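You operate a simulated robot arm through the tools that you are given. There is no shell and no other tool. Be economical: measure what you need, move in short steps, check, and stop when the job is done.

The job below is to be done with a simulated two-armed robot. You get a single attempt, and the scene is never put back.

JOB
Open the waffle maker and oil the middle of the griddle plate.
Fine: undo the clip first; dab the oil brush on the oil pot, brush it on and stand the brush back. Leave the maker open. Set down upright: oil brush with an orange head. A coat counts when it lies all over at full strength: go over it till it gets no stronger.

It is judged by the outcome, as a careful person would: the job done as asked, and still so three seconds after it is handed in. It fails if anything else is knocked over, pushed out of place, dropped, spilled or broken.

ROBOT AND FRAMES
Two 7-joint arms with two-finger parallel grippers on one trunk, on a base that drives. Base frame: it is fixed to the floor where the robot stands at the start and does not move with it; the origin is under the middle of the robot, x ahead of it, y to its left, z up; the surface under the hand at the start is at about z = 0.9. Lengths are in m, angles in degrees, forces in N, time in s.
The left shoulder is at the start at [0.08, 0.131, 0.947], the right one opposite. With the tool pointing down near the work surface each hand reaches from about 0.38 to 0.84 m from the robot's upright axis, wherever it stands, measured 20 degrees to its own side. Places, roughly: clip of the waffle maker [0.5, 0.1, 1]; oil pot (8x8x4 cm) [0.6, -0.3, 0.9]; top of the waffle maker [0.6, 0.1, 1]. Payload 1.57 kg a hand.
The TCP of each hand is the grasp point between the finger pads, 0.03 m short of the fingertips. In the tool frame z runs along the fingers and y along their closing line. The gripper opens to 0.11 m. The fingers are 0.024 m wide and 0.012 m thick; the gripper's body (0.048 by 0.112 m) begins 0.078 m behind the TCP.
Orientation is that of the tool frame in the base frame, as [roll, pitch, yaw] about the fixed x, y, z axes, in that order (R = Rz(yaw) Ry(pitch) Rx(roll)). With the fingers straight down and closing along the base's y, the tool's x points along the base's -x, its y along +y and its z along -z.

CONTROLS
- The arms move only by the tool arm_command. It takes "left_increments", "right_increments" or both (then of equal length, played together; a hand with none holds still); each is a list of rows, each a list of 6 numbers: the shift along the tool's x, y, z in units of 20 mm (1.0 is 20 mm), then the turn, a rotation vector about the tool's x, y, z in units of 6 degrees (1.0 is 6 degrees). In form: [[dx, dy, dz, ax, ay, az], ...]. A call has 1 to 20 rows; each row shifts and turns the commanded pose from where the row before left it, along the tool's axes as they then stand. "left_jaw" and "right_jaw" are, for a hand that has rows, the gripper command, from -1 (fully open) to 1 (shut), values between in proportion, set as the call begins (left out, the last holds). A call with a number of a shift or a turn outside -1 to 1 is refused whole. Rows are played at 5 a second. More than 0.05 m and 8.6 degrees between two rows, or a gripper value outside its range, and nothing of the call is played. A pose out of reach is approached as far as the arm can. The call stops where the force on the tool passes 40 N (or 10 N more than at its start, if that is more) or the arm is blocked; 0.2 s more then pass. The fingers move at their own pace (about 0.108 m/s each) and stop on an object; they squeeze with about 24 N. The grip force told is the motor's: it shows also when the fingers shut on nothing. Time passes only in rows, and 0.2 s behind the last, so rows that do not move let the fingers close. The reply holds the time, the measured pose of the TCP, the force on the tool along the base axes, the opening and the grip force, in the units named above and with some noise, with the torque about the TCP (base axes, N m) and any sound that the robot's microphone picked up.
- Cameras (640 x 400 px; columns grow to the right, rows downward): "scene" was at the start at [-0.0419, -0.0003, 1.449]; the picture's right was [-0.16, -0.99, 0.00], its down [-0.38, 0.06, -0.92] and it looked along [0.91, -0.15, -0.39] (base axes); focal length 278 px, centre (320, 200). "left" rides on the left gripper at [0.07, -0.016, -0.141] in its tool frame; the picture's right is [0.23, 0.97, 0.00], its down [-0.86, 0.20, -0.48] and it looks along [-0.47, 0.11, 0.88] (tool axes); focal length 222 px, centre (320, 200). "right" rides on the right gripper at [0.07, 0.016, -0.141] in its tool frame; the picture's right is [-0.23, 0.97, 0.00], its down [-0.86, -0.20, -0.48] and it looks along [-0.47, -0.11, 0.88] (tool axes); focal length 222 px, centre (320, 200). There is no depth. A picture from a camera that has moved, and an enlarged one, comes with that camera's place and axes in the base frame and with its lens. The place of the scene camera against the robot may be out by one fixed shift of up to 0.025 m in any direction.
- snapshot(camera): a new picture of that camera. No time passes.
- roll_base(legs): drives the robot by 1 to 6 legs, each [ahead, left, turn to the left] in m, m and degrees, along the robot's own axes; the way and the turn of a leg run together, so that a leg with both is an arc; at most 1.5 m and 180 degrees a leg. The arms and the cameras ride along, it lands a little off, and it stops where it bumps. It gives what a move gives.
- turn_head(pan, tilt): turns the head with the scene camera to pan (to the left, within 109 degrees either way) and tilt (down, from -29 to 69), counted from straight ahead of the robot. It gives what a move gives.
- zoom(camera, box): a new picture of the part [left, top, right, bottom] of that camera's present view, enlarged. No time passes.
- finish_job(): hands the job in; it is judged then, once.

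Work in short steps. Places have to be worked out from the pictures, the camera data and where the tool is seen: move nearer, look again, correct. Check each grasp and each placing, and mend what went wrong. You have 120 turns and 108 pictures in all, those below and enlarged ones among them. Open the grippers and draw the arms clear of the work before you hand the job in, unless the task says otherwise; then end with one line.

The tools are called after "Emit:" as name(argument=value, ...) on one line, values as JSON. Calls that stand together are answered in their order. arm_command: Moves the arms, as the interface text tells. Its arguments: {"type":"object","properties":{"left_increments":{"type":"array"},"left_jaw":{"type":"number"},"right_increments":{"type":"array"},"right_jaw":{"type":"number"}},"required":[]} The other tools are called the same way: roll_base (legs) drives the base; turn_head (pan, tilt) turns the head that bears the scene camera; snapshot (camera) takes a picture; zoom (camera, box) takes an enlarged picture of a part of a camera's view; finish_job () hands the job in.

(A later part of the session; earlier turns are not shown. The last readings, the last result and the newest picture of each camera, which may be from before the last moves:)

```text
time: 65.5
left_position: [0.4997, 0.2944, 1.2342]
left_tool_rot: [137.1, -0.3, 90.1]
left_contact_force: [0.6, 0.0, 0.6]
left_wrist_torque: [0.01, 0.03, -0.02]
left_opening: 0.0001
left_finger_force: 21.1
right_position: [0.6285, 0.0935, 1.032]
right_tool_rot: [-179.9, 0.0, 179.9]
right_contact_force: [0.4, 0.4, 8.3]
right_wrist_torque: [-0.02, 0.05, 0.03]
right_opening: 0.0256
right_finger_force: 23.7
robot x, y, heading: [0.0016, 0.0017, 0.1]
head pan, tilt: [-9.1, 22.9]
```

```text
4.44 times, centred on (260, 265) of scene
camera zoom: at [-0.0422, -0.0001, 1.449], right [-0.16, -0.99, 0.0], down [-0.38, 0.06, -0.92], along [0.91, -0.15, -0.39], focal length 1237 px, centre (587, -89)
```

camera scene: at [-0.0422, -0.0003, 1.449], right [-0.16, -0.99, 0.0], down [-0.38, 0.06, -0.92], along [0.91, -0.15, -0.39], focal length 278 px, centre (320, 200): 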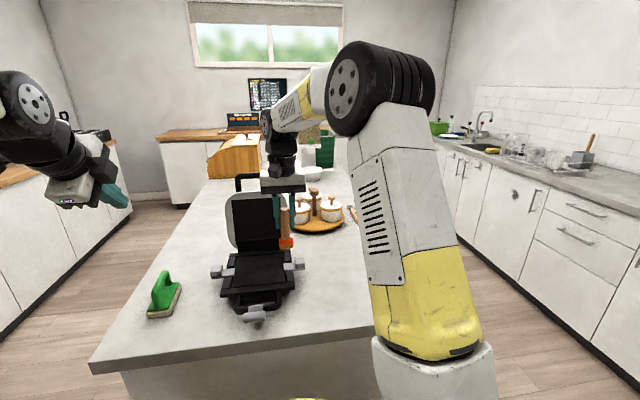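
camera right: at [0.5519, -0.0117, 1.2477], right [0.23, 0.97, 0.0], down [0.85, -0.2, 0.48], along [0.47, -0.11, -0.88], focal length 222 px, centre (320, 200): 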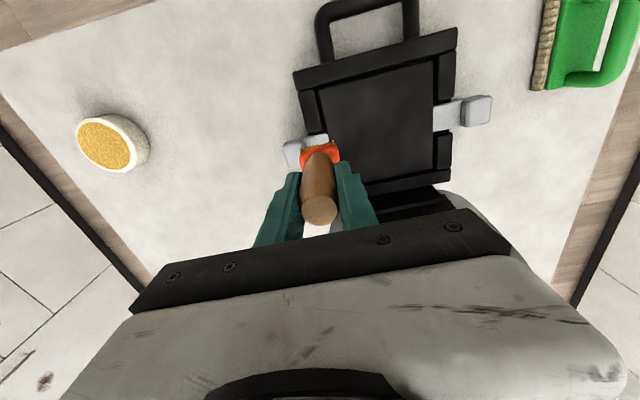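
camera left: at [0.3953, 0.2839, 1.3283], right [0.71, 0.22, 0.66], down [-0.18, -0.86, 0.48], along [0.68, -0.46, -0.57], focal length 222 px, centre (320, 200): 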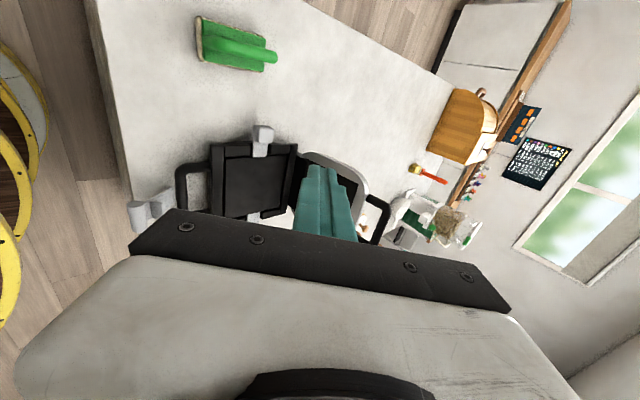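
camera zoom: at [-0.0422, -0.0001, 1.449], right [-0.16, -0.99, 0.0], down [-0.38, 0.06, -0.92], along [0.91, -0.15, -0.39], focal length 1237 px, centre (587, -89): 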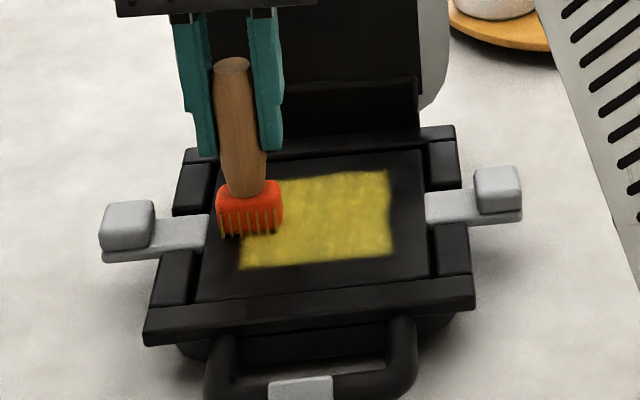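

The coated area is a defined middle square (the brush reaches beyond its edge without marking). I zigzag back for more strength.

Emit:
arm_command(right_increments=[[1, 0, 0, 0, 0, 0], [1, 0, 0, 0, 0, 0], [-1, -0.15, 0, 0, 0, 0], [-1, -0.15, 0, 0, 0, 0], [-1, -0.15, 0, 0, 0, 0], [-1, -0.15, 0, 0, 0, 0], [1, -0.22, 0, 0, 0, 0], [1, -0.22, 0, 0, 0, 0], [1, -0.22, 0, 0, 0, 0], [1, -0.22, 0, 0, 0, 0], [-1, -0.25, 0, 0, 0, 0], [-1, -0.25, 0, 0, 0, 0], [-1, -0.25, 0, 0, 0, 0], [-1, -0.25, 0, 0, 0, 0], [1, -0.25, 0, 0, 0, 0], [1, -0.25, 0, 0, 0, 0], [1, -0.25, 0, 0, 0, 0], [1, -0.25, 0, 0, 0, 0], [-1, -0.2, 0, 0, 0, 0], [-1, -0.2, 0, 0, 0, 0]])

Emit:
zoom(camera="scene", box=[220, 220, 300, 310])

```text
time: 69.7
left_position: [0.5002, 0.2957, 1.2347]
left_tool_rot: [137.0, -0.4, 90.1]
left_contact_force: [-0.3, 0.2, -0.6]
left_wrist_torque: [-0.02, -0.02, 0.02]
left_opening: 0.0
left_finger_force: 21.5
right_position: [0.6291, 0.011, 1.033]
right_tool_rot: [-180.0, 0.0, 180.0]
right_contact_force: [-0.5, 0.3, -0.4]
right_wrist_torque: [0.0, -0.01, -0.01]
right_opening: 0.0256
right_finger_force: 24.1
robot x, y, heading: [0.0011, -0.0004, 0.1]
head pan, tilt: [-9.1, 22.9]
```

```text
4.44 times, centred on (260, 265) of scene
camera zoom: at [-0.0424, 0.0, 1.449], right [-0.16, -0.99, 0.0], down [-0.38, 0.06, -0.92], along [0.91, -0.15, -0.39], focal length 1237 px, centre (587, -89)
```

zoom: 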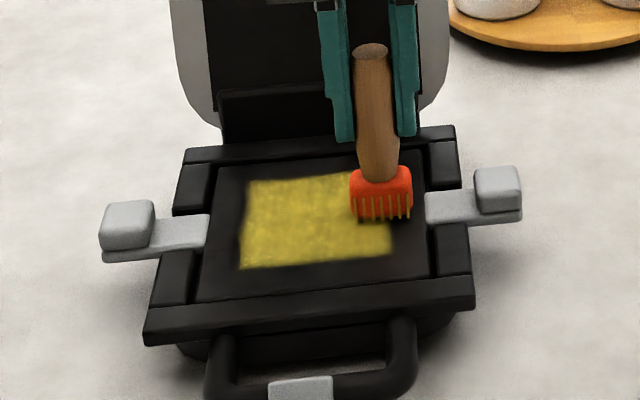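

Contact was lost on the right side, so I lower 2 mm and go over the right part again, then compare strength.

Emit:
arm_command(right_increments=[[0, 0.1, 0.1, 0, 0, 0], [0, 0.1, 0.05, 0, 0, 0], [-1, 0, 0, 0, 0, 0], [-1, 0, 0, 0, 0, 0], [1, 0, 0, 0, 0, 0], [1, 0, 0, 0, 0, 0], [1, 0, 0, 0, 0, 0], [1, 0, 0, 0, 0, 0], [-1, 0.22, 0, 0, 0, 0], [-1, 0.22, 0, 0, 0, 0], [-1, 0.22, 0, 0, 0, 0], [-1, 0.22, 0, 0, 0, 0], [1, 0.22, 0, 0, 0, 0], [1, 0.22, 0, 0, 0, 0], [1, 0.22, 0, 0, 0, 0], [1, 0.22, 0, 0, 0, 0], [-1, 0.22, 0, 0, 0, 0], [-1, 0.22, 0, 0, 0, 0], [-1, 0.22, 0, 0, 0, 0], [-1, 0.22, 0, 0, 0, 0]])

Emit:
arm_command(right_increments=[[1, 0.3, 0, 0, 0, 0], [1, 0.3, 0, 0, 0, 0], [1, 0.2, 0, 0, 0, 0], [1, 0, 0, 0, 0, 0], [-1, 0, 0, 0, 0, 0], [-1, 0, 0, 0, 0, 0], [-1, 0, 0, 0, 0, 0], [-1, 0, 0, 0, 0, 0]])

Emit:
zoom(camera="scene", box=[220, 220, 300, 310])

```text
time: 73.9
left_position: [0.4988, 0.2958, 1.2345]
left_tool_rot: [137.1, -0.2, 90.1]
left_contact_force: [0.0, -1.0, 0.7]
left_wrist_torque: [0.0, -0.02, 0.02]
left_opening: 0.0001
left_finger_force: 21.0
right_position: [0.6712, 0.0701, 1.0285]
right_tool_rot: [-180.0, 0.0, -179.9]
right_contact_force: [0.6, -0.2, -0.3]
right_wrist_torque: [0.02, -0.02, -0.04]
right_opening: 0.0254
right_finger_force: 24.0
robot x, y, heading: [0.0014, -0.0007, 0.0]
head pan, tilt: [-9.1, 22.9]
```

```text
time: 75.7
left_position: [0.5001, 0.2947, 1.2342]
left_tool_rot: [137.1, -0.2, 90.1]
left_contact_force: [-0.1, 0.5, 0.8]
left_wrist_torque: [-0.01, 0.0, 0.0]
left_opening: 0.0
left_finger_force: 21.1
right_position: [0.666, 0.088, 1.0293]
right_tool_rot: [-180.0, 0.0, -179.9]
right_contact_force: [-0.7, 0.2, -0.8]
right_wrist_torque: [0.03, -0.02, -0.02]
right_opening: 0.0253
right_finger_force: 23.4
robot x, y, heading: [0.0043, -0.0013, 0.3]
head pan, tilt: [-9.1, 22.9]
```

```text
4.44 times, centred on (260, 265) of scene
camera zoom: at [-0.0423, -0.0001, 1.449], right [-0.16, -0.99, 0.0], down [-0.38, 0.06, -0.92], along [0.91, -0.15, -0.39], focal length 1237 px, centre (587, -89)
```

zoom: 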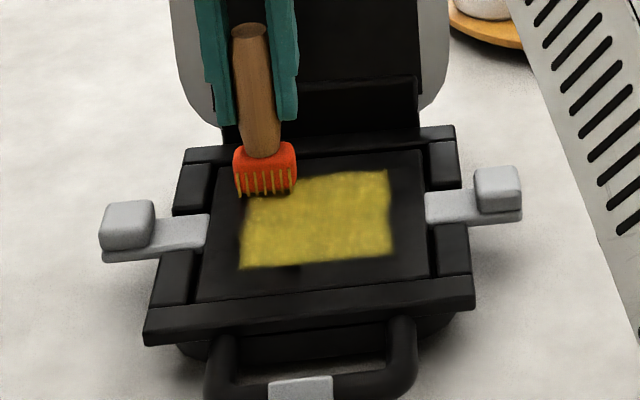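

No contact force here at the back; I lower gently to find contact.

Emit:
arm_command(right_increments=[[0, 0, 0.08, 0, 0, 0], [0, 0, 0.08, 0, 0, 0]])

Emit:
zoom(camera="scene", box=[235, 225, 285, 285])

```text
time: 76.3
left_position: [0.4995, 0.2944, 1.2334]
left_tool_rot: [137.1, -0.3, 90.1]
left_contact_force: [0.7, 0.1, 0.1]
left_wrist_torque: [0.01, 0.02, 0.03]
left_opening: 0.0002
left_finger_force: 21.4
right_position: [0.6692, 0.0875, 1.0274]
right_tool_rot: [180.0, 0.0, -179.9]
right_contact_force: [-3.3, -0.7, 4.7]
right_wrist_torque: [-0.04, 0.21, -0.01]
right_opening: 0.0257
right_finger_force: 24.6
robot x, y, heading: [-0.0013, 0.0011, 0.0]
head pan, tilt: [-9.1, 22.9]
```

```text
6.67 times, centred on (260, 255) of scene
camera zoom: at [-0.0424, -0.0001, 1.449], right [-0.16, -0.99, 0.0], down [-0.38, 0.06, -0.92], along [0.91, -0.15, -0.39], focal length 1856 px, centre (720, -167)
```

zoom: 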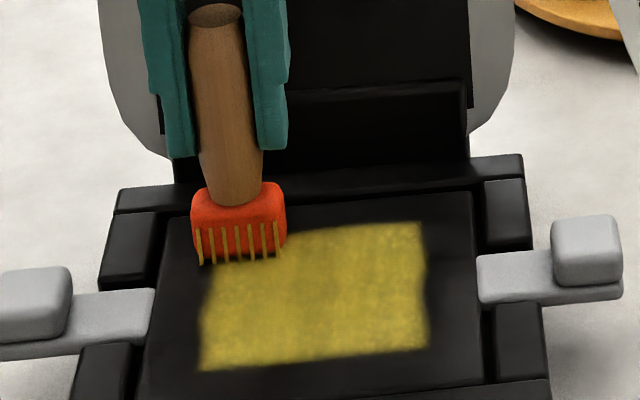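

Contact is there now. To make sure of full strength I refresh the oil: lift and return to the pot.

Emit:
arm_command(right_increments=[[0, 0, -1, 0, 0, 0], [0, 0, -1, 0, 0, 0], [0, 0, -1, 0, 0, 0], [0, 0, -1, 0, 0, 0], [0.26, -1, 0, 0, 0, 0], [0.26, -1, 0, 0, 0, 0], [0.26, -1, 0, 0, 0, 0], [0.26, -1, 0, 0, 0, 0], [0.26, -1, 0, 0, 0, 0], [0.26, -1, 0, 0, 0, 0], [0.26, -1, 0, 0, 0, 0], [0.26, -1, 0, 0, 0, 0], [0.26, -1, 0, 0, 0, 0], [0.26, -1, 0, 0, 0, 0], [0.26, -1, 0, 0, 0, 0], [0.26, -1, 0, 0, 0, 0], [0.26, -1, 0, 0, 0, 0], [0.26, -1, 0, 0, 0, 0], [0.26, -1, 0, 0, 0, 0], [0.26, -1, 0, 0, 0, 0]])

Emit:
arm_command(right_increments=[[0.24, -0.92, 0, 0, 0, 0], [0.24, -0.92, 0, 0, 0, 0], [0.24, -0.92, 0, 0, 0, 0], [0.24, -0.92, 0, 0, 0, 0], [0.24, -0.92, 0, 0, 0, 0], [0, 0, 1, 0, 0, 0], [0, 0, 1, 0, 0, 0]])

Emit:
zoom(camera="right", box=[200, 90, 440, 250])

Emit:
zoom(camera="scene", box=[210, 215, 310, 315])

Emit:
zoom(camera="scene", box=[340, 210, 430, 300])

```text
time: 80.5
left_position: [0.5003, 0.296, 1.2336]
left_tool_rot: [137.1, -0.3, 90.1]
left_contact_force: [0.0, 0.7, -0.7]
left_wrist_torque: [0.0, 0.0, 0.03]
left_opening: 0.0
left_finger_force: 21.6
right_position: [0.5866, -0.2315, 1.1063]
right_tool_rot: [180.0, 0.0, -179.8]
right_contact_force: [-1.1, 0.1, -0.9]
right_wrist_torque: [-0.02, 0.02, 0.0]
right_opening: 0.0255
right_finger_force: 24.2
robot x, y, heading: [0.0033, 0.0008, 0.1]
head pan, tilt: [-9.1, 22.9]
```

```text
time: 82.1
left_position: [0.4997, 0.2946, 1.2342]
left_tool_rot: [137.1, -0.3, 90.1]
left_contact_force: [-1.3, 1.0, -0.4]
left_wrist_torque: [0.02, 0.03, -0.03]
left_opening: 0.0
left_finger_force: 21.0
right_position: [0.5616, -0.3244, 1.0652]
right_tool_rot: [180.0, -0.1, -179.9]
right_contact_force: [0.1, 0.2, -0.7]
right_wrist_torque: [0.0, 0.01, 0.01]
right_opening: 0.0257
right_finger_force: 24.4
robot x, y, heading: [0.003, -0.0015, 0.0]
head pan, tilt: [-9.1, 22.9]
```

```text
2.50 times, centred on (320, 170) of right
camera zoom: at [0.4938, -0.3088, 1.2059], right [0.23, 0.97, 0.0], down [0.86, -0.2, 0.48], along [0.47, -0.11, -0.88], focal length 555 px, centre (320, 275)
```

zoom: 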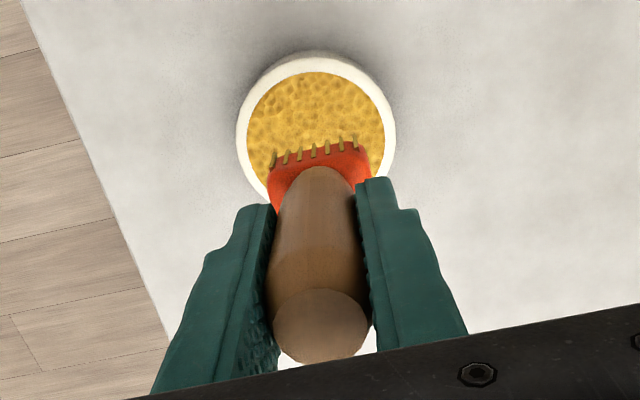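

```text
4.00 times, centred on (260, 265) of scene
camera zoom: at [-0.0423, -0.0001, 1.449], right [-0.16, -0.99, 0.0], down [-0.38, 0.06, -0.92], along [0.91, -0.15, -0.39], focal length 1114 px, centre (560, -60)
```

zoom: 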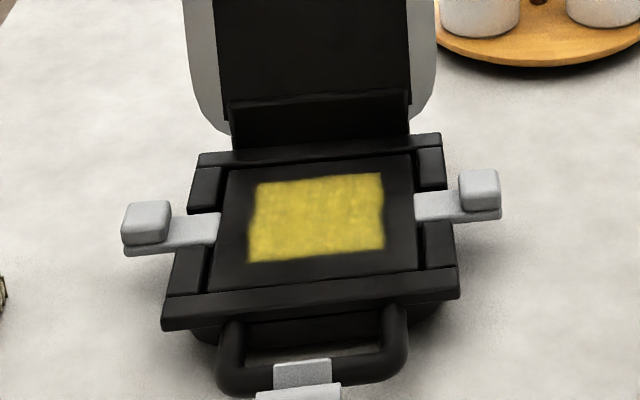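

```text
4.44 times, centred on (385, 255) of scene
camera zoom: at [-0.0423, -0.0001, 1.449], right [-0.16, -0.99, 0.0], down [-0.38, 0.06, -0.92], along [0.91, -0.15, -0.39], focal length 1237 px, centre (31, -44)
```

zoom: 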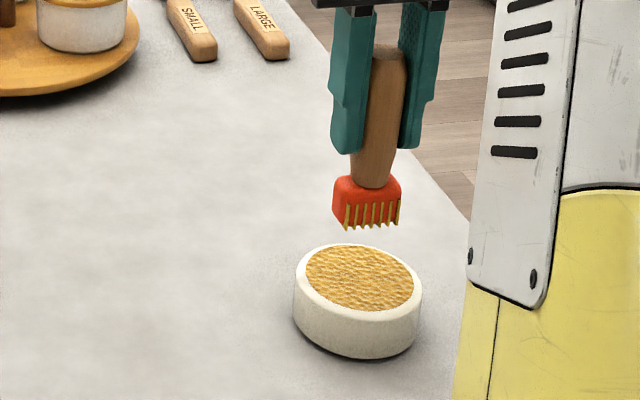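

The coat is a good square in the middle with some thin spots at the edges. I dip again.

Emit:
arm_command(right_increments=[[0, 0, 1, 0, 0, 0], [0, 0, 0.7, 0, 0, 0], [0, 0, 0.2, 0, 0, 0], [0, 0, 0.15, 0, 0, 0], [0, 0, 0, 0, 0, 0]])

Emit:
zoom(camera="scene", box=[340, 220, 430, 310])

```text
time: 83.3
left_position: [0.5002, 0.2948, 1.2336]
left_tool_rot: [137.1, -0.3, 90.2]
left_contact_force: [-0.3, -0.7, 0.1]
left_wrist_torque: [-0.01, 0.0, -0.02]
left_opening: 0.0
left_finger_force: 21.0
right_position: [0.5632, -0.3242, 1.0237]
right_tool_rot: [-180.0, 0.0, -179.9]
right_contact_force: [0.6, -0.6, -0.8]
right_wrist_torque: [0.01, -0.04, 0.02]
right_opening: 0.0256
right_finger_force: 23.8
robot x, y, heading: [0.0004, -0.0025, 0.2]
head pan, tilt: [-9.1, 22.9]
```

```text
4.44 times, centred on (385, 265) of scene
camera zoom: at [-0.0422, -0.0001, 1.449], right [-0.16, -0.99, 0.0], down [-0.38, 0.06, -0.92], along [0.91, -0.15, -0.39], focal length 1237 px, centre (31, -89)
```

zoom: 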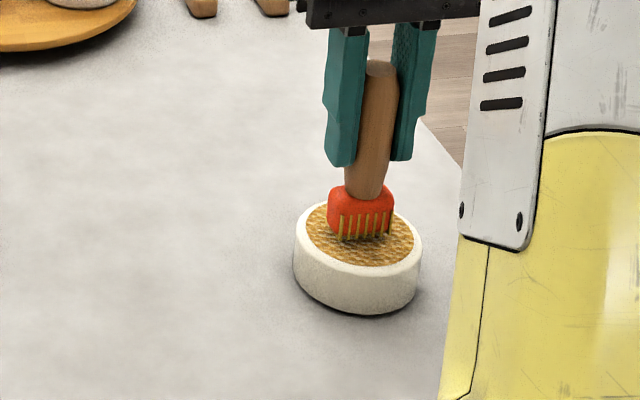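

Nearly touching; I press a couple of millimetres more, then hold.

Emit:
arm_command(right_increments=[[0, 0, 0.1, 0, 0, 0], [0, 0, 0.1, 0, 0, 0], [0, 0, 0.05, 0, 0, 0]])

```text
time: 84.1
left_position: [0.5013, 0.2944, 1.2341]
left_tool_rot: [137.0, -0.3, 90.1]
left_contact_force: [-0.6, -0.1, 1.3]
left_wrist_torque: [0.0, -0.01, 0.01]
left_opening: 0.0001
left_finger_force: 21.3
right_position: [0.5628, -0.3255, 1.0193]
right_tool_rot: [180.0, -0.1, -179.9]
right_contact_force: [-0.5, -0.3, -0.6]
right_wrist_torque: [0.01, -0.06, 0.01]
right_opening: 0.0257
right_finger_force: 24.0
robot x, y, heading: [0.0037, 0.0028, -0.1]
head pan, tilt: [-9.1, 22.9]
```

Emit:
arm_command(right_increments=[[0, 0, 0.1, 0, 0, 0], [0, 0, 0.1, 0, 0, 0]])

Emit:
zoom(camera="scene", box=[350, 230, 420, 300])

```text
time: 84.7
left_position: [0.4989, 0.2955, 1.2347]
left_tool_rot: [137.0, -0.3, 90.1]
left_contact_force: [-0.4, -1.4, 0.8]
left_wrist_torque: [0.02, -0.02, 0.02]
left_opening: 0.0002
left_finger_force: 21.0
right_position: [0.5629, -0.325, 1.0173]
right_tool_rot: [-179.9, 0.3, -180.0]
right_contact_force: [-5.9, -0.5, 34.6]
right_wrist_torque: [0.01, 0.47, -0.01]
right_opening: 0.0258
right_finger_force: 23.8
robot x, y, heading: [-0.0012, 0.0018, -0.3]
head pan, tilt: [-9.1, 22.9]
```

```text
5.71 times, centred on (385, 265) of scene
camera zoom: at [-0.0435, 0.0004, 1.449], right [-0.16, -0.99, 0.0], down [-0.38, 0.06, -0.92], along [0.91, -0.15, -0.39], focal length 1591 px, centre (-51, -171)
```

zoom: 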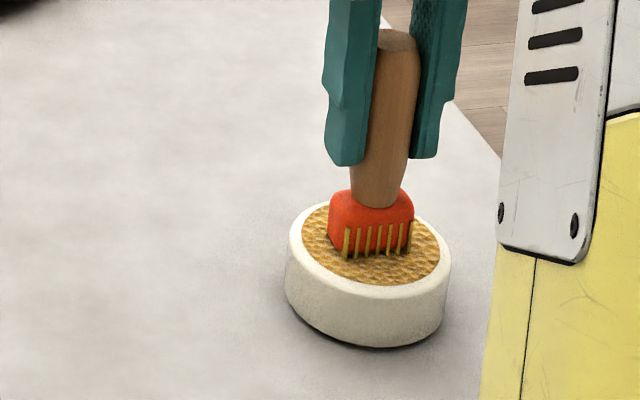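

Firm dip made. I return to the griddle.

Emit:
arm_command(right_increments=[[0, 0, -1, 0, 0, 0], [0, 0, -1, 0, 0, 0], [0, 0, -1, 0, 0, 0], [0, 0, -1, 0, 0, 0], [-0.18, 1, 0, 0, 0, 0], [-0.18, 1, 0, 0, 0, 0], [-0.18, 1, 0, 0, 0, 0], [-0.18, 1, 0, 0, 0, 0], [-0.18, 1, 0, 0, 0, 0], [-0.18, 1, 0, 0, 0, 0], [-0.18, 1, 0, 0, 0, 0], [-0.18, 1, 0, 0, 0, 0], [-0.18, 1, 0, 0, 0, 0], [-0.18, 1, 0, 0, 0, 0], [-0.18, 1, 0, 0, 0, 0], [-0.18, 1, 0, 0, 0, 0], [-0.18, 1, 0, 0, 0, 0], [-0.18, 1, 0, 0, 0, 0], [-0.18, 1, 0, 0, 0, 0], [-0.18, 1, 0, 0, 0, 0]])

Emit:
arm_command(right_increments=[[-0.1, 0.5, 0, 0, 0, 0], [0, 0, 1, 0, 0, 0], [0, 0, 1, 0, 0, 0], [0, 0, 1, 0, 0, 0], [0, 0, 0.4, 0, 0, 0], [0, 0, 0.2, 0, 0, 0], [0, 0, 0.15, 0, 0, 0]])

Emit:
zoom(camera="scene", box=[220, 220, 300, 310])

```text
time: 88.9
left_position: [0.5004, 0.2948, 1.2348]
left_tool_rot: [137.1, -0.3, 90.0]
left_contact_force: [0.1, -0.9, -0.5]
left_wrist_torque: [0.01, 0.03, 0.05]
left_opening: 0.0
left_finger_force: 21.2
right_position: [0.6223, -0.0052, 1.0956]
right_tool_rot: [-180.0, 0.0, -179.9]
right_contact_force: [0.0, -0.9, -0.5]
right_wrist_torque: [0.04, -0.01, 0.01]
right_opening: 0.0254
right_finger_force: 23.9
robot x, y, heading: [-0.0026, -0.0008, -0.3]
head pan, tilt: [-9.1, 22.9]
```

```text
time: 90.4
left_position: [0.5001, 0.2943, 1.2347]
left_tool_rot: [137.1, -0.3, 90.1]
left_contact_force: [-0.4, 0.1, 0.4]
left_wrist_torque: [0.02, -0.01, 0.0]
left_opening: 0.0
left_finger_force: 21.3
right_position: [0.6245, 0.0064, 1.0266]
right_tool_rot: [179.8, 0.4, 180.0]
right_contact_force: [-0.9, 0.8, 5.5]
right_wrist_torque: [-0.1, 0.12, -0.03]
right_opening: 0.0257
right_finger_force: 23.9
robot x, y, heading: [0.001, 0.0001, -0.3]
head pan, tilt: [-9.1, 22.9]
stopped in row 7 (right hand): the force on the tool passed its limit at 44 N (the readings are from after the stop); the commanded pose is now the measured one
```

```text
4.44 times, centred on (260, 265) of scene
camera zoom: at [-0.0428, -0.0001, 1.449], right [-0.16, -0.99, 0.0], down [-0.38, 0.06, -0.92], along [0.91, -0.15, -0.39], focal length 1237 px, centre (587, -89)
```

zoom: 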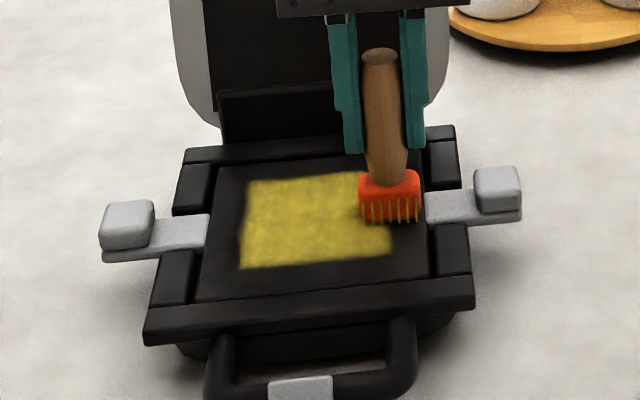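

Contact with about 5 N. I stroke systematically from right to left.

Emit:
arm_command(right_increments=[[-1, 0.2, 0, 0, 0, 0], [-1, 0.2, 0, 0, 0, 0], [-0.3, 0, 0, 0, 0, 0], [1, 0, 0, 0, 0, 0], [1, 0, 0, 0, 0, 0], [1, 0, 0, 0, 0, 0], [1, 0, 0, 0, 0, 0], [0.2, 0.5, 0, 0, 0, 0], [-1, 0.1, 0, 0, 0, 0], [-1, 0.1, 0, 0, 0, 0], [-1, 0.1, 0, 0, 0, 0], [-1, 0.1, 0, 0, 0, 0]])

Emit:
arm_command(right_increments=[[0, 0.2, 0.03, 0, 0, 0], [1, 0.15, 0, 0, 0, 0], [1, 0.15, 0, 0, 0, 0], [1, 0.15, 0, 0, 0, 0], [1, 0.15, 0, 0, 0, 0], [-1, 0.15, 0, 0, 0, 0], [-1, 0.15, 0, 0, 0, 0], [-1, 0.15, 0, 0, 0, 0], [-1, 0.15, 0, 0, 0, 0], [1, 0.18, 0, 0, 0, 0], [1, 0.18, 0, 0, 0, 0], [1, 0.18, 0, 0, 0, 0], [1, 0.18, 0, 0, 0, 0], [-1, 0, 0, 0, 0, 0], [-1, 0, 0, 0, 0, 0], [-1, 0, 0, 0, 0, 0], [-1, 0, 0, 0, 0, 0]])

Emit:
zoom(camera="scene", box=[220, 220, 300, 310])

```text
time: 93.0
left_position: [0.5003, 0.2948, 1.2348]
left_tool_rot: [137.1, -0.3, 90.1]
left_contact_force: [0.0, 0.0, -0.5]
left_wrist_torque: [0.02, -0.03, -0.01]
left_opening: 0.0001
left_finger_force: 21.2
right_position: [0.6677, 0.0307, 1.0253]
right_tool_rot: [179.8, 0.3, -179.9]
right_contact_force: [0.2, 0.7, -0.4]
right_wrist_torque: [0.05, -0.01, -0.02]
right_opening: 0.026
right_finger_force: 24.2
robot x, y, heading: [0.0027, 0.0018, -0.1]
head pan, tilt: [-9.1, 22.9]
```

```text
time: 96.6
left_position: [0.4984, 0.2941, 1.2341]
left_tool_rot: [137.2, -0.3, 90.1]
left_contact_force: [-0.1, -0.6, 0.0]
left_wrist_torque: [0.01, 0.0, -0.03]
left_opening: 0.0003
left_finger_force: 21.3
right_position: [0.6666, 0.0722, 1.0255]
right_tool_rot: [179.7, 0.4, -179.9]
right_contact_force: [-4.6, 0.3, 17.2]
right_wrist_torque: [0.04, 0.43, -0.04]
right_opening: 0.0258
right_finger_force: 24.4
robot x, y, heading: [-0.0002, -0.0014, -0.0]
head pan, tilt: [-9.1, 22.9]
```

```text
4.44 times, centred on (260, 265) of scene
camera zoom: at [-0.0432, -0.0001, 1.449], right [-0.16, -0.99, 0.0], down [-0.38, 0.06, -0.92], along [0.91, -0.15, -0.39], focal length 1237 px, centre (587, -89)
```

zoom: 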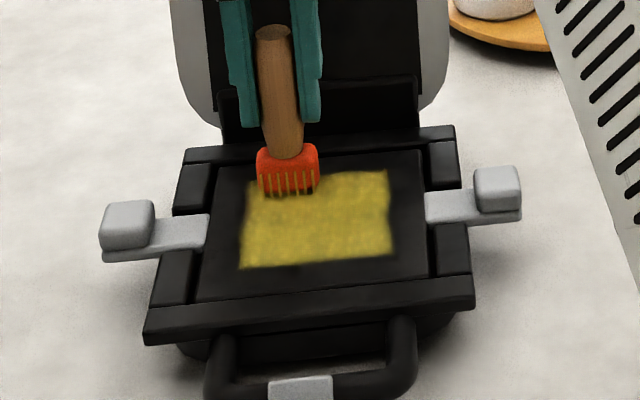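

Good contact now. I finish the left column and sweep back across, including the near and far edges.

Emit:
arm_command(right_increments=[[0, 0.5, 0, 0, 0, 0], [0, 0.5, 0, 0, 0, 0], [1, 0, 0, 0, 0, 0], [1, 0, 0, 0, 0, 0], [1, 0, 0, 0, 0, 0], [1, 0, 0, 0, 0, 0], [0.2, -0.7, 0, 0, 0, 0], [0, -0.8, 0, 0, 0, 0], [0, -0.8, 0, 0, 0, 0], [0, -0.8, 0.02, 0, 0, 0], [0, -0.8, 0.02, 0, 0, 0], [-0.8, 0, 0, 0, 0, 0], [0, 0.8, 0, 0, 0, 0], [0, 0.8, 0, 0, 0, 0], [0, 0.8, 0, 0, 0, 0], [0, 0.8, 0, 0, 0, 0], [0, 0.7, 0, 0, 0, 0]])

Emit:
arm_command(right_increments=[[-0.8, 0, 0, 0, 0, 0], [0, -0.8, 0, 0, 0, 0], [0, -0.8, 0, 0, 0, 0], [0, -0.8, 0.02, 0, 0, 0], [0, -0.8, 0.02, 0, 0, 0], [0, -0.7, 0, 0, 0, 0], [-0.9, 0, 0, 0, 0, 0], [0, 0.8, 0, 0, 0, 0], [0, 0.8, 0, 0, 0, 0], [0, 0.8, 0, 0, 0, 0], [0, 0.8, 0, 0, 0, 0], [0, 0.7, 0, 0, 0, 0], [-0.9, 0, 0, 0, 0, 0], [0, -0.8, 0, 0, 0, 0], [0, -0.8, 0, 0, 0, 0], [0, -0.8, 0.02, 0, 0, 0], [0, -0.8, 0.02, 0, 0, 0], [0, -0.7, 0, 0, 0, 0], [0, 0, 0, 0, 0, 0]])

Emit:
zoom(camera="scene", box=[220, 220, 300, 310])

```text
time: 100.2
left_position: [0.5006, 0.2954, 1.2335]
left_tool_rot: [137.1, -0.3, 90.1]
left_contact_force: [0.1, 1.3, -0.3]
left_wrist_torque: [-0.02, -0.03, 0.01]
left_opening: 0.0001
left_finger_force: 21.7
right_position: [0.5968, 0.0958, 1.0231]
right_tool_rot: [179.7, 0.3, -179.9]
right_contact_force: [0.3, -0.9, -1.0]
right_wrist_torque: [0.03, -0.01, 0.0]
right_opening: 0.0257
right_finger_force: 23.9
robot x, y, heading: [0.0018, -0.0038, -0.2]
head pan, tilt: [-9.1, 22.9]
```

```text
time: 104.2
left_position: [0.4998, 0.2953, 1.2342]
left_tool_rot: [137.1, -0.3, 90.1]
left_contact_force: [-1.3, 0.2, -0.7]
left_wrist_torque: [0.01, 0.01, -0.01]
left_opening: 0.0002
left_finger_force: 21.7
right_position: [0.6505, 0.0152, 1.0234]
right_tool_rot: [179.9, 0.4, -179.8]
right_contact_force: [0.2, -0.3, 2.6]
right_wrist_torque: [-0.08, -0.09, 0.0]
right_opening: 0.0258
right_finger_force: 24.4
robot x, y, heading: [-0.0011, 0.0012, 0.0]
head pan, tilt: [-9.1, 22.9]
```

```text
4.44 times, centred on (260, 265) of scene
camera zoom: at [-0.0423, -0.0001, 1.449], right [-0.16, -0.99, 0.0], down [-0.38, 0.06, -0.92], along [0.91, -0.15, -0.39], focal length 1237 px, centre (587, -89)
```

zoom: 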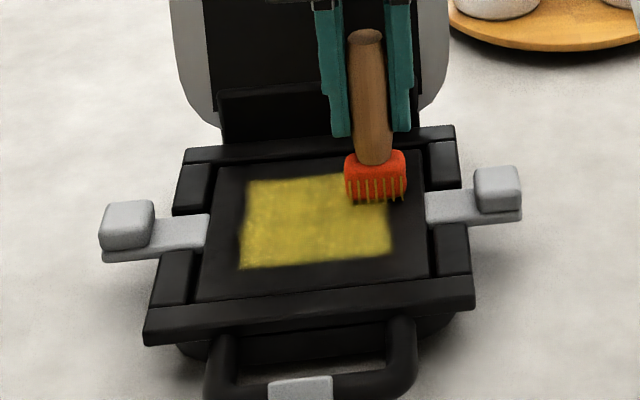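

It looks uniform. One last sweep along the far edge, then I lift to inspect.

Emit:
arm_command(right_increments=[[-1, 0, 0.05, 0, 0, 0], [0, 0.8, 0.03, 0, 0, 0], [0, 0.8, 0, 0, 0, 0], [0, 0.8, 0, 0, 0, 0], [0, 0.8, 0, 0, 0, 0], [0, 0.7, 0, 0, 0, 0], [1, -0.2, 0, 0, 0, 0], [1, -0.2, 0, 0, 0, 0], [1, -0.3, 0, 0, 0, 0], [1, -0.3, 0, 0, 0, 0], [-1, -0.3, 0, 0, 0, 0], [-1, -0.3, 0, 0, 0, 0], [-1, -0.3, 0, 0, 0, 0], [-1, -0.3, 0, 0, 0, 0], [1, -0.3, 0, 0, 0, 0], [1, -0.3, 0, 0, 0, 0], [1, -0.3, 0, 0, 0, 0], [1, -0.3, 0, 0, 0, 0], [-1, -0.2, 0, 0, 0, 0], [-1, -0.2, 0, 0, 0, 0]])

Emit:
arm_command(right_increments=[[0, 0, -1, 0, 0, 0], [0, 0, -1, 0, 0, 0], [0, 0, -1, 0, 0, 0], [0, 0, -1, 0, 0, 0], [0.3, -1, 0, 0, 0, 0], [0.3, -1, 0, 0, 0, 0], [0.3, -1, 0, 0, 0, 0], [0.3, -1, 0, 0, 0, 0], [0.3, -1, 0, 0, 0, 0]])

Emit:
zoom(camera="scene", box=[230, 230, 300, 300])

Emit:
snapshot(camera="right")

```text
time: 108.4
left_position: [0.5, 0.2947, 1.234]
left_tool_rot: [137.0, -0.3, 90.1]
left_contact_force: [-1.2, -0.5, -1.0]
left_wrist_torque: [0.0, 0.01, -0.02]
left_opening: 0.0
left_finger_force: 21.2
right_position: [0.6318, 0.019, 1.021]
right_tool_rot: [179.9, 0.3, -179.9]
right_contact_force: [-4.6, 2.0, 13.3]
right_wrist_torque: [-0.04, 0.17, -0.05]
right_opening: 0.0259
right_finger_force: 24.4
robot x, y, heading: [0.003, 0.001, 0.0]
head pan, tilt: [-9.1, 22.9]
```

```text
time: 110.4
left_position: [0.5012, 0.2953, 1.2341]
left_tool_rot: [137.2, -0.2, 90.1]
left_contact_force: [-0.5, 0.5, 0.4]
left_wrist_torque: [0.01, 0.01, 0.0]
left_opening: 0.0001
left_finger_force: 21.7
right_position: [0.6008, -0.0808, 1.1023]
right_tool_rot: [179.8, 0.5, -179.9]
right_contact_force: [0.0, 0.6, -0.9]
right_wrist_torque: [-0.04, 0.01, 0.01]
right_opening: 0.0255
right_finger_force: 23.7
robot x, y, heading: [0.0027, -0.0002, 0.1]
head pan, tilt: [-9.1, 22.9]
```

```text
5.71 times, centred on (265, 265) of scene
camera zoom: at [-0.0422, 0.0001, 1.449], right [-0.16, -0.99, 0.0], down [-0.38, 0.06, -0.92], along [0.91, -0.15, -0.39], focal length 1591 px, centre (634, -171)
```

zoom: 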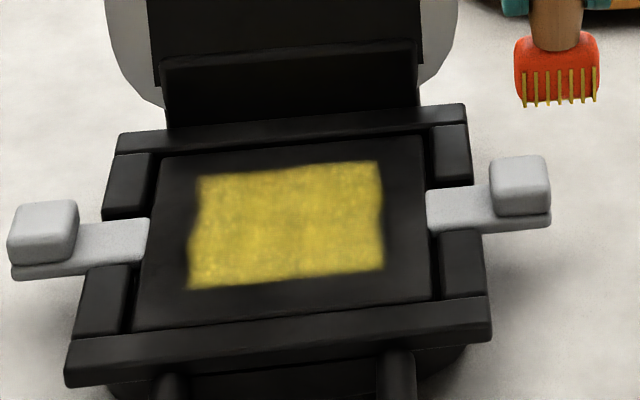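

```text
26 pictures are left
camera right: at [0.5304, -0.0658, 1.2425], right [0.23, 0.97, 0.0], down [0.85, -0.2, 0.48], along [0.47, -0.11, -0.88], focal length 222 px, centre (320, 200)
```

right: 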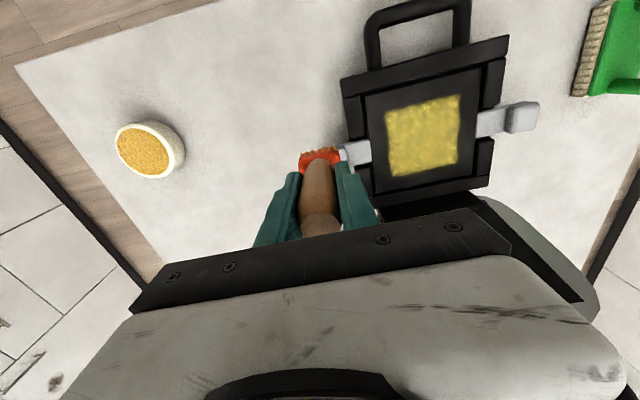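

I zoom in closely from above to check evenness.

Emit:
zoom(camera="right", box=[370, 80, 490, 190])

```text
3.64 times, centred on (430, 135) of right
camera zoom: at [0.5304, -0.0658, 1.2425], right [0.23, 0.97, 0.0], down [0.85, -0.2, 0.48], along [0.47, -0.11, -0.88], focal length 808 px, centre (-80, 436)
```

zoom: 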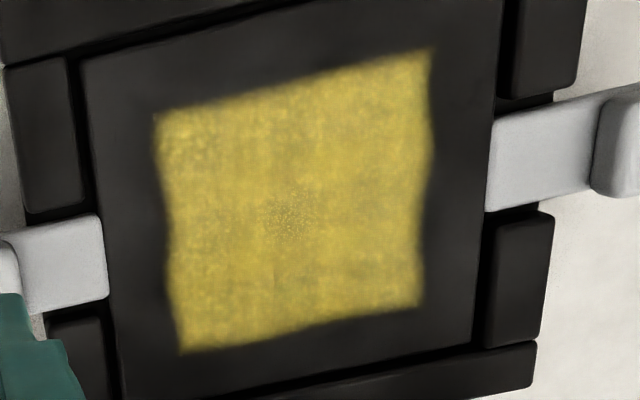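

The left (+y) side is a little duller. I go back for another dense pass starting there.

Emit:
arm_command(right_increments=[[-0.16, 0.97, 0, 0, 0, 0], [-0.16, 0.97, 0, 0, 0, 0], [-0.16, 0.97, 0, 0, 0, 0], [-0.16, 0.97, 0, 0, 0, 0], [-0.16, 0.97, 0, 0, 0, 0], [-0.16, 0.97, 0, 0, 0, 0], [-0.16, 0.97, 0, 0, 0, 0], [-0.16, 0.97, 0, 0, 0, 0], [-0.16, 0.9, 0, 0, 0, 0], [0, 0, 1, 0, 0, 0], [0, 0, 1, 0, 0, 0], [0, 0, 1, 0, 0, 0], [0, 0, 0.7, 0, 0, 0], [0, 0, 0.25, 0, 0, 0], [0, 0, 0.1, 0, 0, 0]])

```text
time: 113.6
left_position: [0.4997, 0.2944, 1.2334]
left_tool_rot: [137.1, -0.4, 90.1]
left_contact_force: [-0.7, -0.1, 0.2]
left_wrist_torque: [0.02, -0.02, 0.02]
left_opening: 0.0
left_finger_force: 21.3
right_position: [0.6281, 0.0924, 1.0199]
right_tool_rot: [179.8, 0.4, -179.9]
right_contact_force: [-0.4, -0.3, 1.7]
right_wrist_torque: [-0.08, 0.03, -0.01]
right_opening: 0.0256
right_finger_force: 23.6
robot x, y, heading: [-0.0011, 0.0008, 0.1]
head pan, tilt: [-9.1, 22.9]
```

Light contact at 1.020. I press 1 mm more and stroke columns from left to right.

Emit:
arm_command(right_increments=[[0, 0, 0.05, 0, 0, 0], [1, 0, 0, 0, 0, 0], [1, 0, 0, 0, 0, 0], [-1, -0.05, 0, 0, 0, 0], [-1, -0.05, 0, 0, 0, 0], [-1, -0.05, 0, 0, 0, 0], [-1, -0.05, 0.02, 0, 0, 0], [0, -0.3, 0, 0, 0, 0], [1, 0, 0, 0, 0, 0], [1, 0, 0, 0, 0, 0], [1, 0, 0, 0, 0, 0], [1, 0, 0, 0, 0, 0], [0, -0.5, 0, 0, 0, 0], [-1, 0, 0, 0, 0, 0], [-1, 0, 0, 0, 0, 0], [-1, 0, 0, 0, 0, 0], [-1, 0, 0.02, 0, 0, 0], [0, -0.5, 0, 0, 0, 0]])

Emit:
arm_command(right_increments=[[1, 0, 0, 0, 0, 0], [1, 0, 0, 0, 0, 0], [1, 0, 0, 0, 0, 0], [1, 0, 0, 0, 0, 0], [0, -0.5, 0.02, 0, 0, 0], [-1, 0, 0, 0, 0, 0], [-1, 0, 0, 0, 0, 0], [-1, 0, 0, 0, 0, 0], [-1, 0, 0, 0, 0, 0], [0, -0.5, 0.02, 0, 0, 0], [1, 0, 0, 0, 0, 0], [1, 0, 0, 0, 0, 0], [1, 0, 0, 0, 0, 0], [1, 0, 0, 0, 0, 0], [0, -0.5, 0.02, 0, 0, 0], [-1, -0.1, 0, 0, 0, 0], [-1, -0.1, 0, 0, 0, 0], [-1, -0.1, 0, 0, 0, 0], [-1, -0.1, 0, 0, 0, 0]])

Emit:
zoom(camera="scene", box=[230, 230, 300, 300])

```text
time: 117.4
left_position: [0.5003, 0.294, 1.2334]
left_tool_rot: [137.1, -0.4, 90.0]
left_contact_force: [0.3, 0.2, 0.5]
left_wrist_torque: [-0.06, 0.02, -0.02]
left_opening: 0.0002
left_finger_force: 21.0
right_position: [0.6705, 0.0618, 1.0158]
right_tool_rot: [179.9, 0.3, -179.9]
right_contact_force: [0.0, -0.7, -0.7]
right_wrist_torque: [0.01, -0.03, -0.02]
right_opening: 0.0255
right_finger_force: 24.2
robot x, y, heading: [0.0013, 0.0008, 0.1]
head pan, tilt: [-9.1, 22.9]
```

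```text
time: 121.4
left_position: [0.4998, 0.295, 1.2335]
left_tool_rot: [137.2, -0.3, 90.1]
left_contact_force: [0.0, 0.0, 0.7]
left_wrist_torque: [0.02, 0.01, 0.02]
left_opening: 0.0001
left_finger_force: 21.9
right_position: [0.6722, 0.0216, 1.0178]
right_tool_rot: [179.8, 0.5, -179.9]
right_contact_force: [-3.3, 0.3, 8.8]
right_wrist_torque: [-0.08, 0.28, -0.02]
right_opening: 0.0257
right_finger_force: 24.1
robot x, y, heading: [-0.0014, -0.001, -0.0]
head pan, tilt: [-9.1, 22.9]
```

```text
5.71 times, centred on (265, 265) of scene
camera zoom: at [-0.0428, -0.0001, 1.449], right [-0.16, -0.99, 0.0], down [-0.38, 0.06, -0.92], along [0.91, -0.15, -0.39], focal length 1591 px, centre (634, -171)
```

zoom: 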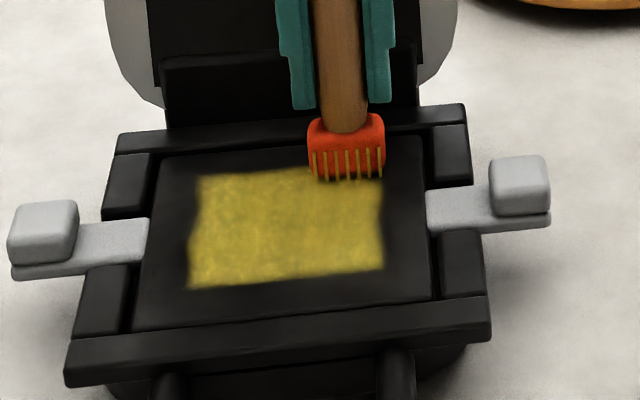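

The coat looks unchanged and even. I lift and carry the brush back toward its place, checking the plate on the way.

Emit:
arm_command(right_increments=[[0, 0, -1, 0, 0, 0], [0, 0, -1, 0, 0, 0], [0, 0, -1, 0, 0, 0], [0, 0, -1, 0, 0, 0], [0.71, -1, 0, 0, 0, 0], [0.71, -1, 0, 0, 0, 0], [0.71, -1, 0, 0, 0, 0], [0.71, -1, 0, 0, 0, 0], [0.71, -1, 0, 0, 0, 0]])

Emit:
zoom(camera="right", box=[340, 60, 500, 200])

Emit:
zoom(camera="scene", box=[230, 230, 300, 300])

```text
time: 123.4
left_position: [0.4997, 0.2955, 1.2346]
left_tool_rot: [137.1, -0.3, 90.1]
left_contact_force: [-1.0, 0.8, -0.3]
left_wrist_torque: [-0.01, 0.01, -0.04]
left_opening: 0.0001
left_finger_force: 21.5
right_position: [0.5985, -0.0767, 1.0974]
right_tool_rot: [179.9, 0.4, 180.0]
right_contact_force: [0.1, 0.6, -0.2]
right_wrist_torque: [-0.05, 0.02, 0.02]
right_opening: 0.0257
right_finger_force: 24.1
robot x, y, heading: [0.0007, -0.0028, 0.3]
head pan, tilt: [-9.1, 22.9]
```

```text
2.86 times, centred on (420, 130) of right
camera zoom: at [0.5278, -0.0618, 1.2371], right [0.23, 0.97, 0.0], down [0.85, -0.2, 0.48], along [0.47, -0.11, -0.88], focal length 635 px, centre (34, 400)
```

zoom: 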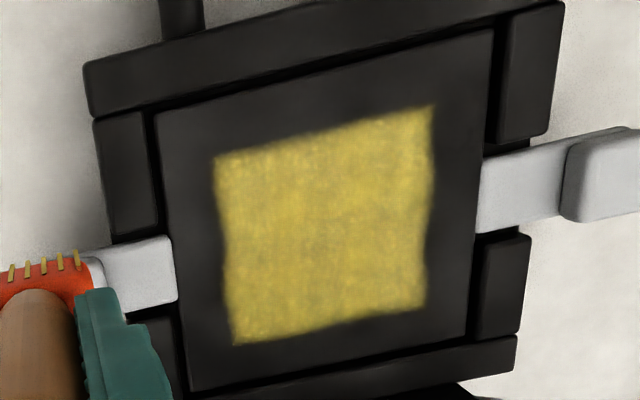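

```text
5.71 times, centred on (265, 265) of scene
camera zoom: at [-0.0421, 0.0001, 1.449], right [-0.16, -0.99, 0.0], down [-0.38, 0.06, -0.92], along [0.91, -0.15, -0.39], focal length 1591 px, centre (634, -171)
```

zoom: 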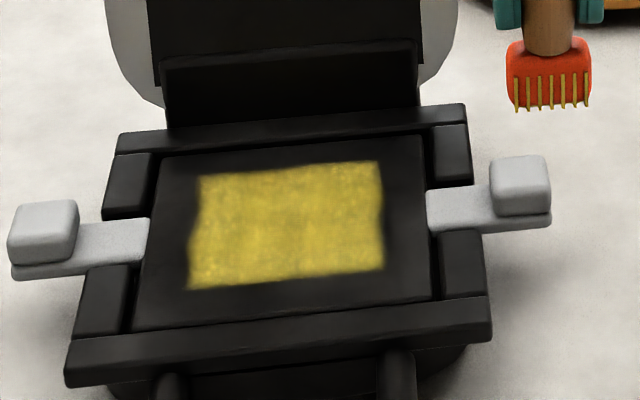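

The coat is unchanged from the last pass, so it's at full strength. I carry the brush over its original spot and check its tilt.

Emit:
arm_command(right_increments=[[0.52, -1, 0, 0, 0, 0], [0.52, -1, 0, 0, 0, 0], [0.52, -1, 0, 0, 0, 0], [0.52, -1, 0, 0, 0, 0], [0.52, -1, 0, 0, 0, 0], [0.52, -1, 0, 0, 0, 0], [0, 0, 1, 0, 0, 0], [0, 0, 1, 0, 0, 0], [0, 0, 1, 0, 0, 0], [0, 0, 1, 0, 0, 0]])

Emit:
zoom(camera="right", box=[240, 80, 400, 240])

Emit:
zoom(camera="scene", box=[310, 210, 400, 310])

Emit:
snapshot(camera="left")

```text
time: 125.6
left_position: [0.5002, 0.295, 1.2354]
left_tool_rot: [137.1, -0.4, 90.1]
left_contact_force: [0.0, 0.3, -0.2]
left_wrist_torque: [0.0, -0.01, 0.0]
left_opening: 0.0
left_finger_force: 20.9
right_position: [0.5366, -0.1976, 1.0166]
right_tool_rot: [179.8, 0.4, -179.9]
right_contact_force: [-0.1, -0.7, -1.3]
right_wrist_torque: [-0.02, -0.02, 0.02]
right_opening: 0.0255
right_finger_force: 24.4
robot x, y, heading: [0.0039, 0.0022, -0.1]
head pan, tilt: [-9.1, 22.9]
```

```text
2.50 times, centred on (320, 160) of right
camera zoom: at [0.4679, -0.1825, 1.157], right [0.23, 0.97, 0.0], down [0.85, -0.2, 0.48], along [0.47, -0.11, -0.87], focal length 555 px, centre (320, 300)
```

zoom: 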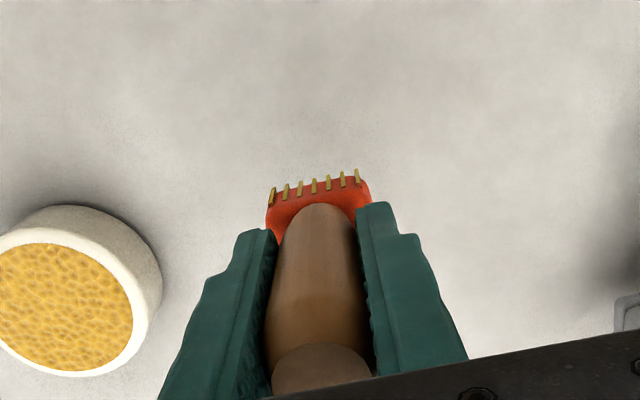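

```text
4.00 times, centred on (355, 260) of scene
camera zoom: at [-0.0424, -0.0001, 1.449], right [-0.16, -0.99, 0.0], down [-0.38, 0.06, -0.92], along [0.91, -0.15, -0.39], focal length 1114 px, centre (180, -40)
```

zoom: 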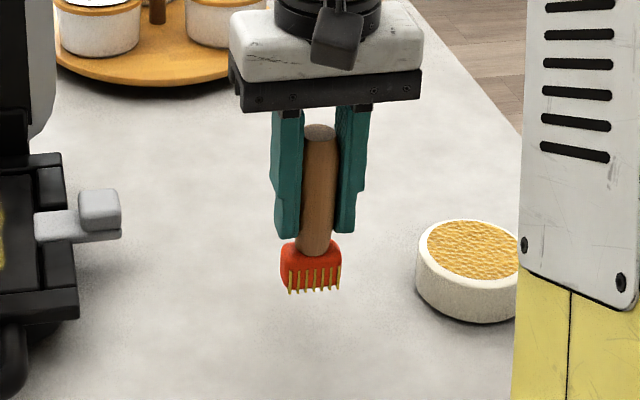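

```text
19 pictures are left
camera left: at [0.3919, 0.3638, 1.328], right [0.71, 0.22, 0.66], down [-0.18, -0.86, 0.48], along [0.68, -0.46, -0.57], focal length 222 px, centre (320, 200)
```

left: 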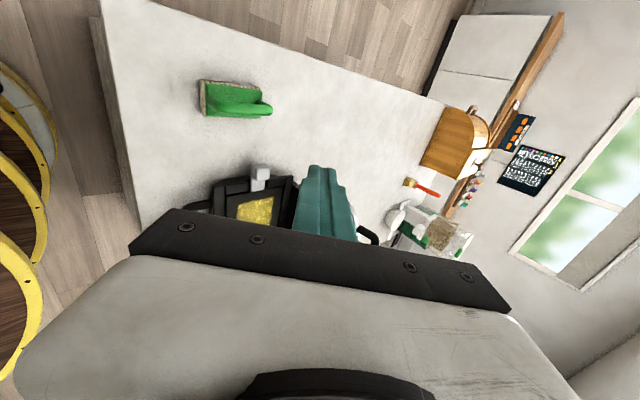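

The brush hangs practically upright. I lower it toward the table until it touches.

Emit:
arm_command(right_increments=[[0, 0, 0.8, 0, 0, 0], [0, 0, 0.6, 0, 0, 0], [0, 0, 0.2, 0, 0, 0], [0, 0, 0.1, 0, 0, 0]])

Emit:
zoom(camera="scene", box=[320, 230, 400, 310])

```text
time: 126.6
left_position: [0.4999, 0.294, 1.2342]
left_tool_rot: [137.1, -0.3, 90.0]
left_contact_force: [0.7, 1.1, 0.2]
left_wrist_torque: [0.02, 0.01, 0.02]
left_opening: 0.0
left_finger_force: 20.7
right_position: [0.5365, -0.1971, 0.9796]
right_tool_rot: [179.8, 0.4, -179.9]
right_contact_force: [-0.2, 0.1, -2.1]
right_wrist_torque: [-0.01, 0.0, 0.01]
right_opening: 0.0258
right_finger_force: 24.1
robot x, y, heading: [-0.0011, 0.0036, -0.0]
head pan, tilt: [-9.1, 22.9]
```

```text
5.00 times, centred on (360, 270) of scene
camera zoom: at [-0.0423, -0.0001, 1.449], right [-0.16, -0.99, 0.0], down [-0.38, 0.06, -0.92], along [0.91, -0.15, -0.39], focal length 1392 px, centre (120, -150)
```

zoom: 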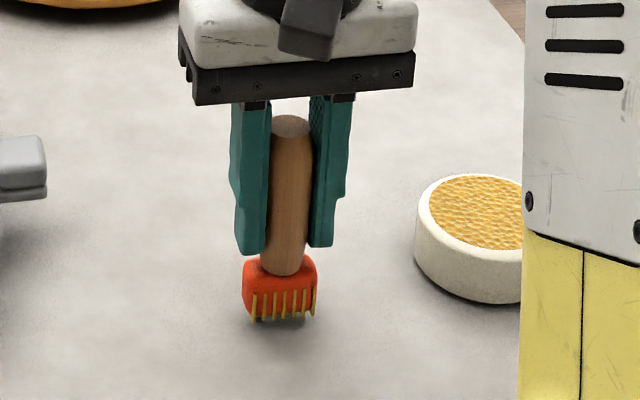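

Nearly down. I continue in 1 mm steps.

Emit:
arm_command(right_increments=[[0, 0, 0.08, 0, 0, 0], [0, 0, 0.08, 0, 0, 0]])

```text
time: 127.2
left_position: [0.4993, 0.2954, 1.2335]
left_tool_rot: [137.1, -0.3, 90.0]
left_contact_force: [-0.4, 0.0, 0.9]
left_wrist_torque: [0.0, -0.01, 0.0]
left_opening: 0.0
left_finger_force: 21.1
right_position: [0.5372, -0.1963, 0.9782]
right_tool_rot: [179.8, 0.4, 180.0]
right_contact_force: [0.5, -0.6, -0.9]
right_wrist_torque: [-0.01, 0.03, 0.0]
right_opening: 0.0257
right_finger_force: 24.1
robot x, y, heading: [-0.0003, -0.0004, -0.1]
head pan, tilt: [-9.1, 22.9]
```

Emit:
arm_command(right_increments=[[0, 0, 0.08, 0, 0, 0], [0, 0, 0.08, 0, 0, 0]])

Emit:
zoom(camera="scene", box=[330, 260, 390, 310])

```text
time: 127.8
left_position: [0.4991, 0.2951, 1.234]
left_tool_rot: [137.1, -0.3, 90.1]
left_contact_force: [-0.7, -0.1, 0.8]
left_wrist_torque: [0.01, 0.01, -0.02]
left_opening: 0.0
left_finger_force: 22.1
right_position: [0.5376, -0.1964, 0.974]
right_tool_rot: [179.8, 0.5, -180.0]
right_contact_force: [1.0, 0.8, -0.7]
right_wrist_torque: [-0.04, -0.02, -0.01]
right_opening: 0.0256
right_finger_force: 23.7
robot x, y, heading: [0.0003, 0.0002, -0.1]
head pan, tilt: [-9.1, 22.9]
```

```text
8.00 times, centred on (360, 285) of scene
camera zoom: at [-0.0423, -0.0001, 1.449], right [-0.16, -0.99, 0.0], down [-0.38, 0.06, -0.92], along [0.91, -0.15, -0.39], focal length 2227 px, centre (0, -480)
```

zoom: 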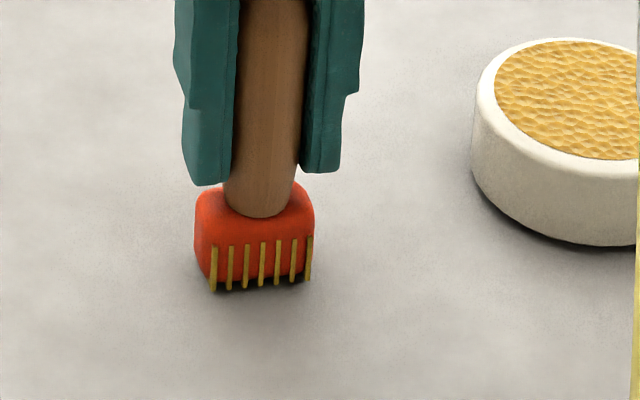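

Almost no gap now. A bit further until a contact force appears.

Emit:
arm_command(right_increments=[[0, 0, 0.08, 0, 0, 0], [0, 0, 0.05, 0, 0, 0]])

```text
time: 128.4
left_position: [0.4997, 0.2944, 1.2342]
left_tool_rot: [137.1, -0.4, 90.1]
left_contact_force: [-0.3, 0.1, 0.2]
left_wrist_torque: [-0.02, -0.02, -0.03]
left_opening: 0.0001
left_finger_force: 21.2
right_position: [0.5374, -0.1967, 0.974]
right_tool_rot: [179.8, 0.5, -180.0]
right_contact_force: [-4.3, 0.4, 18.0]
right_wrist_torque: [-0.16, 0.38, -0.04]
right_opening: 0.0259
right_finger_force: 24.1
robot x, y, heading: [0.0019, 0.0035, -0.1]
head pan, tilt: [-9.1, 22.9]
```

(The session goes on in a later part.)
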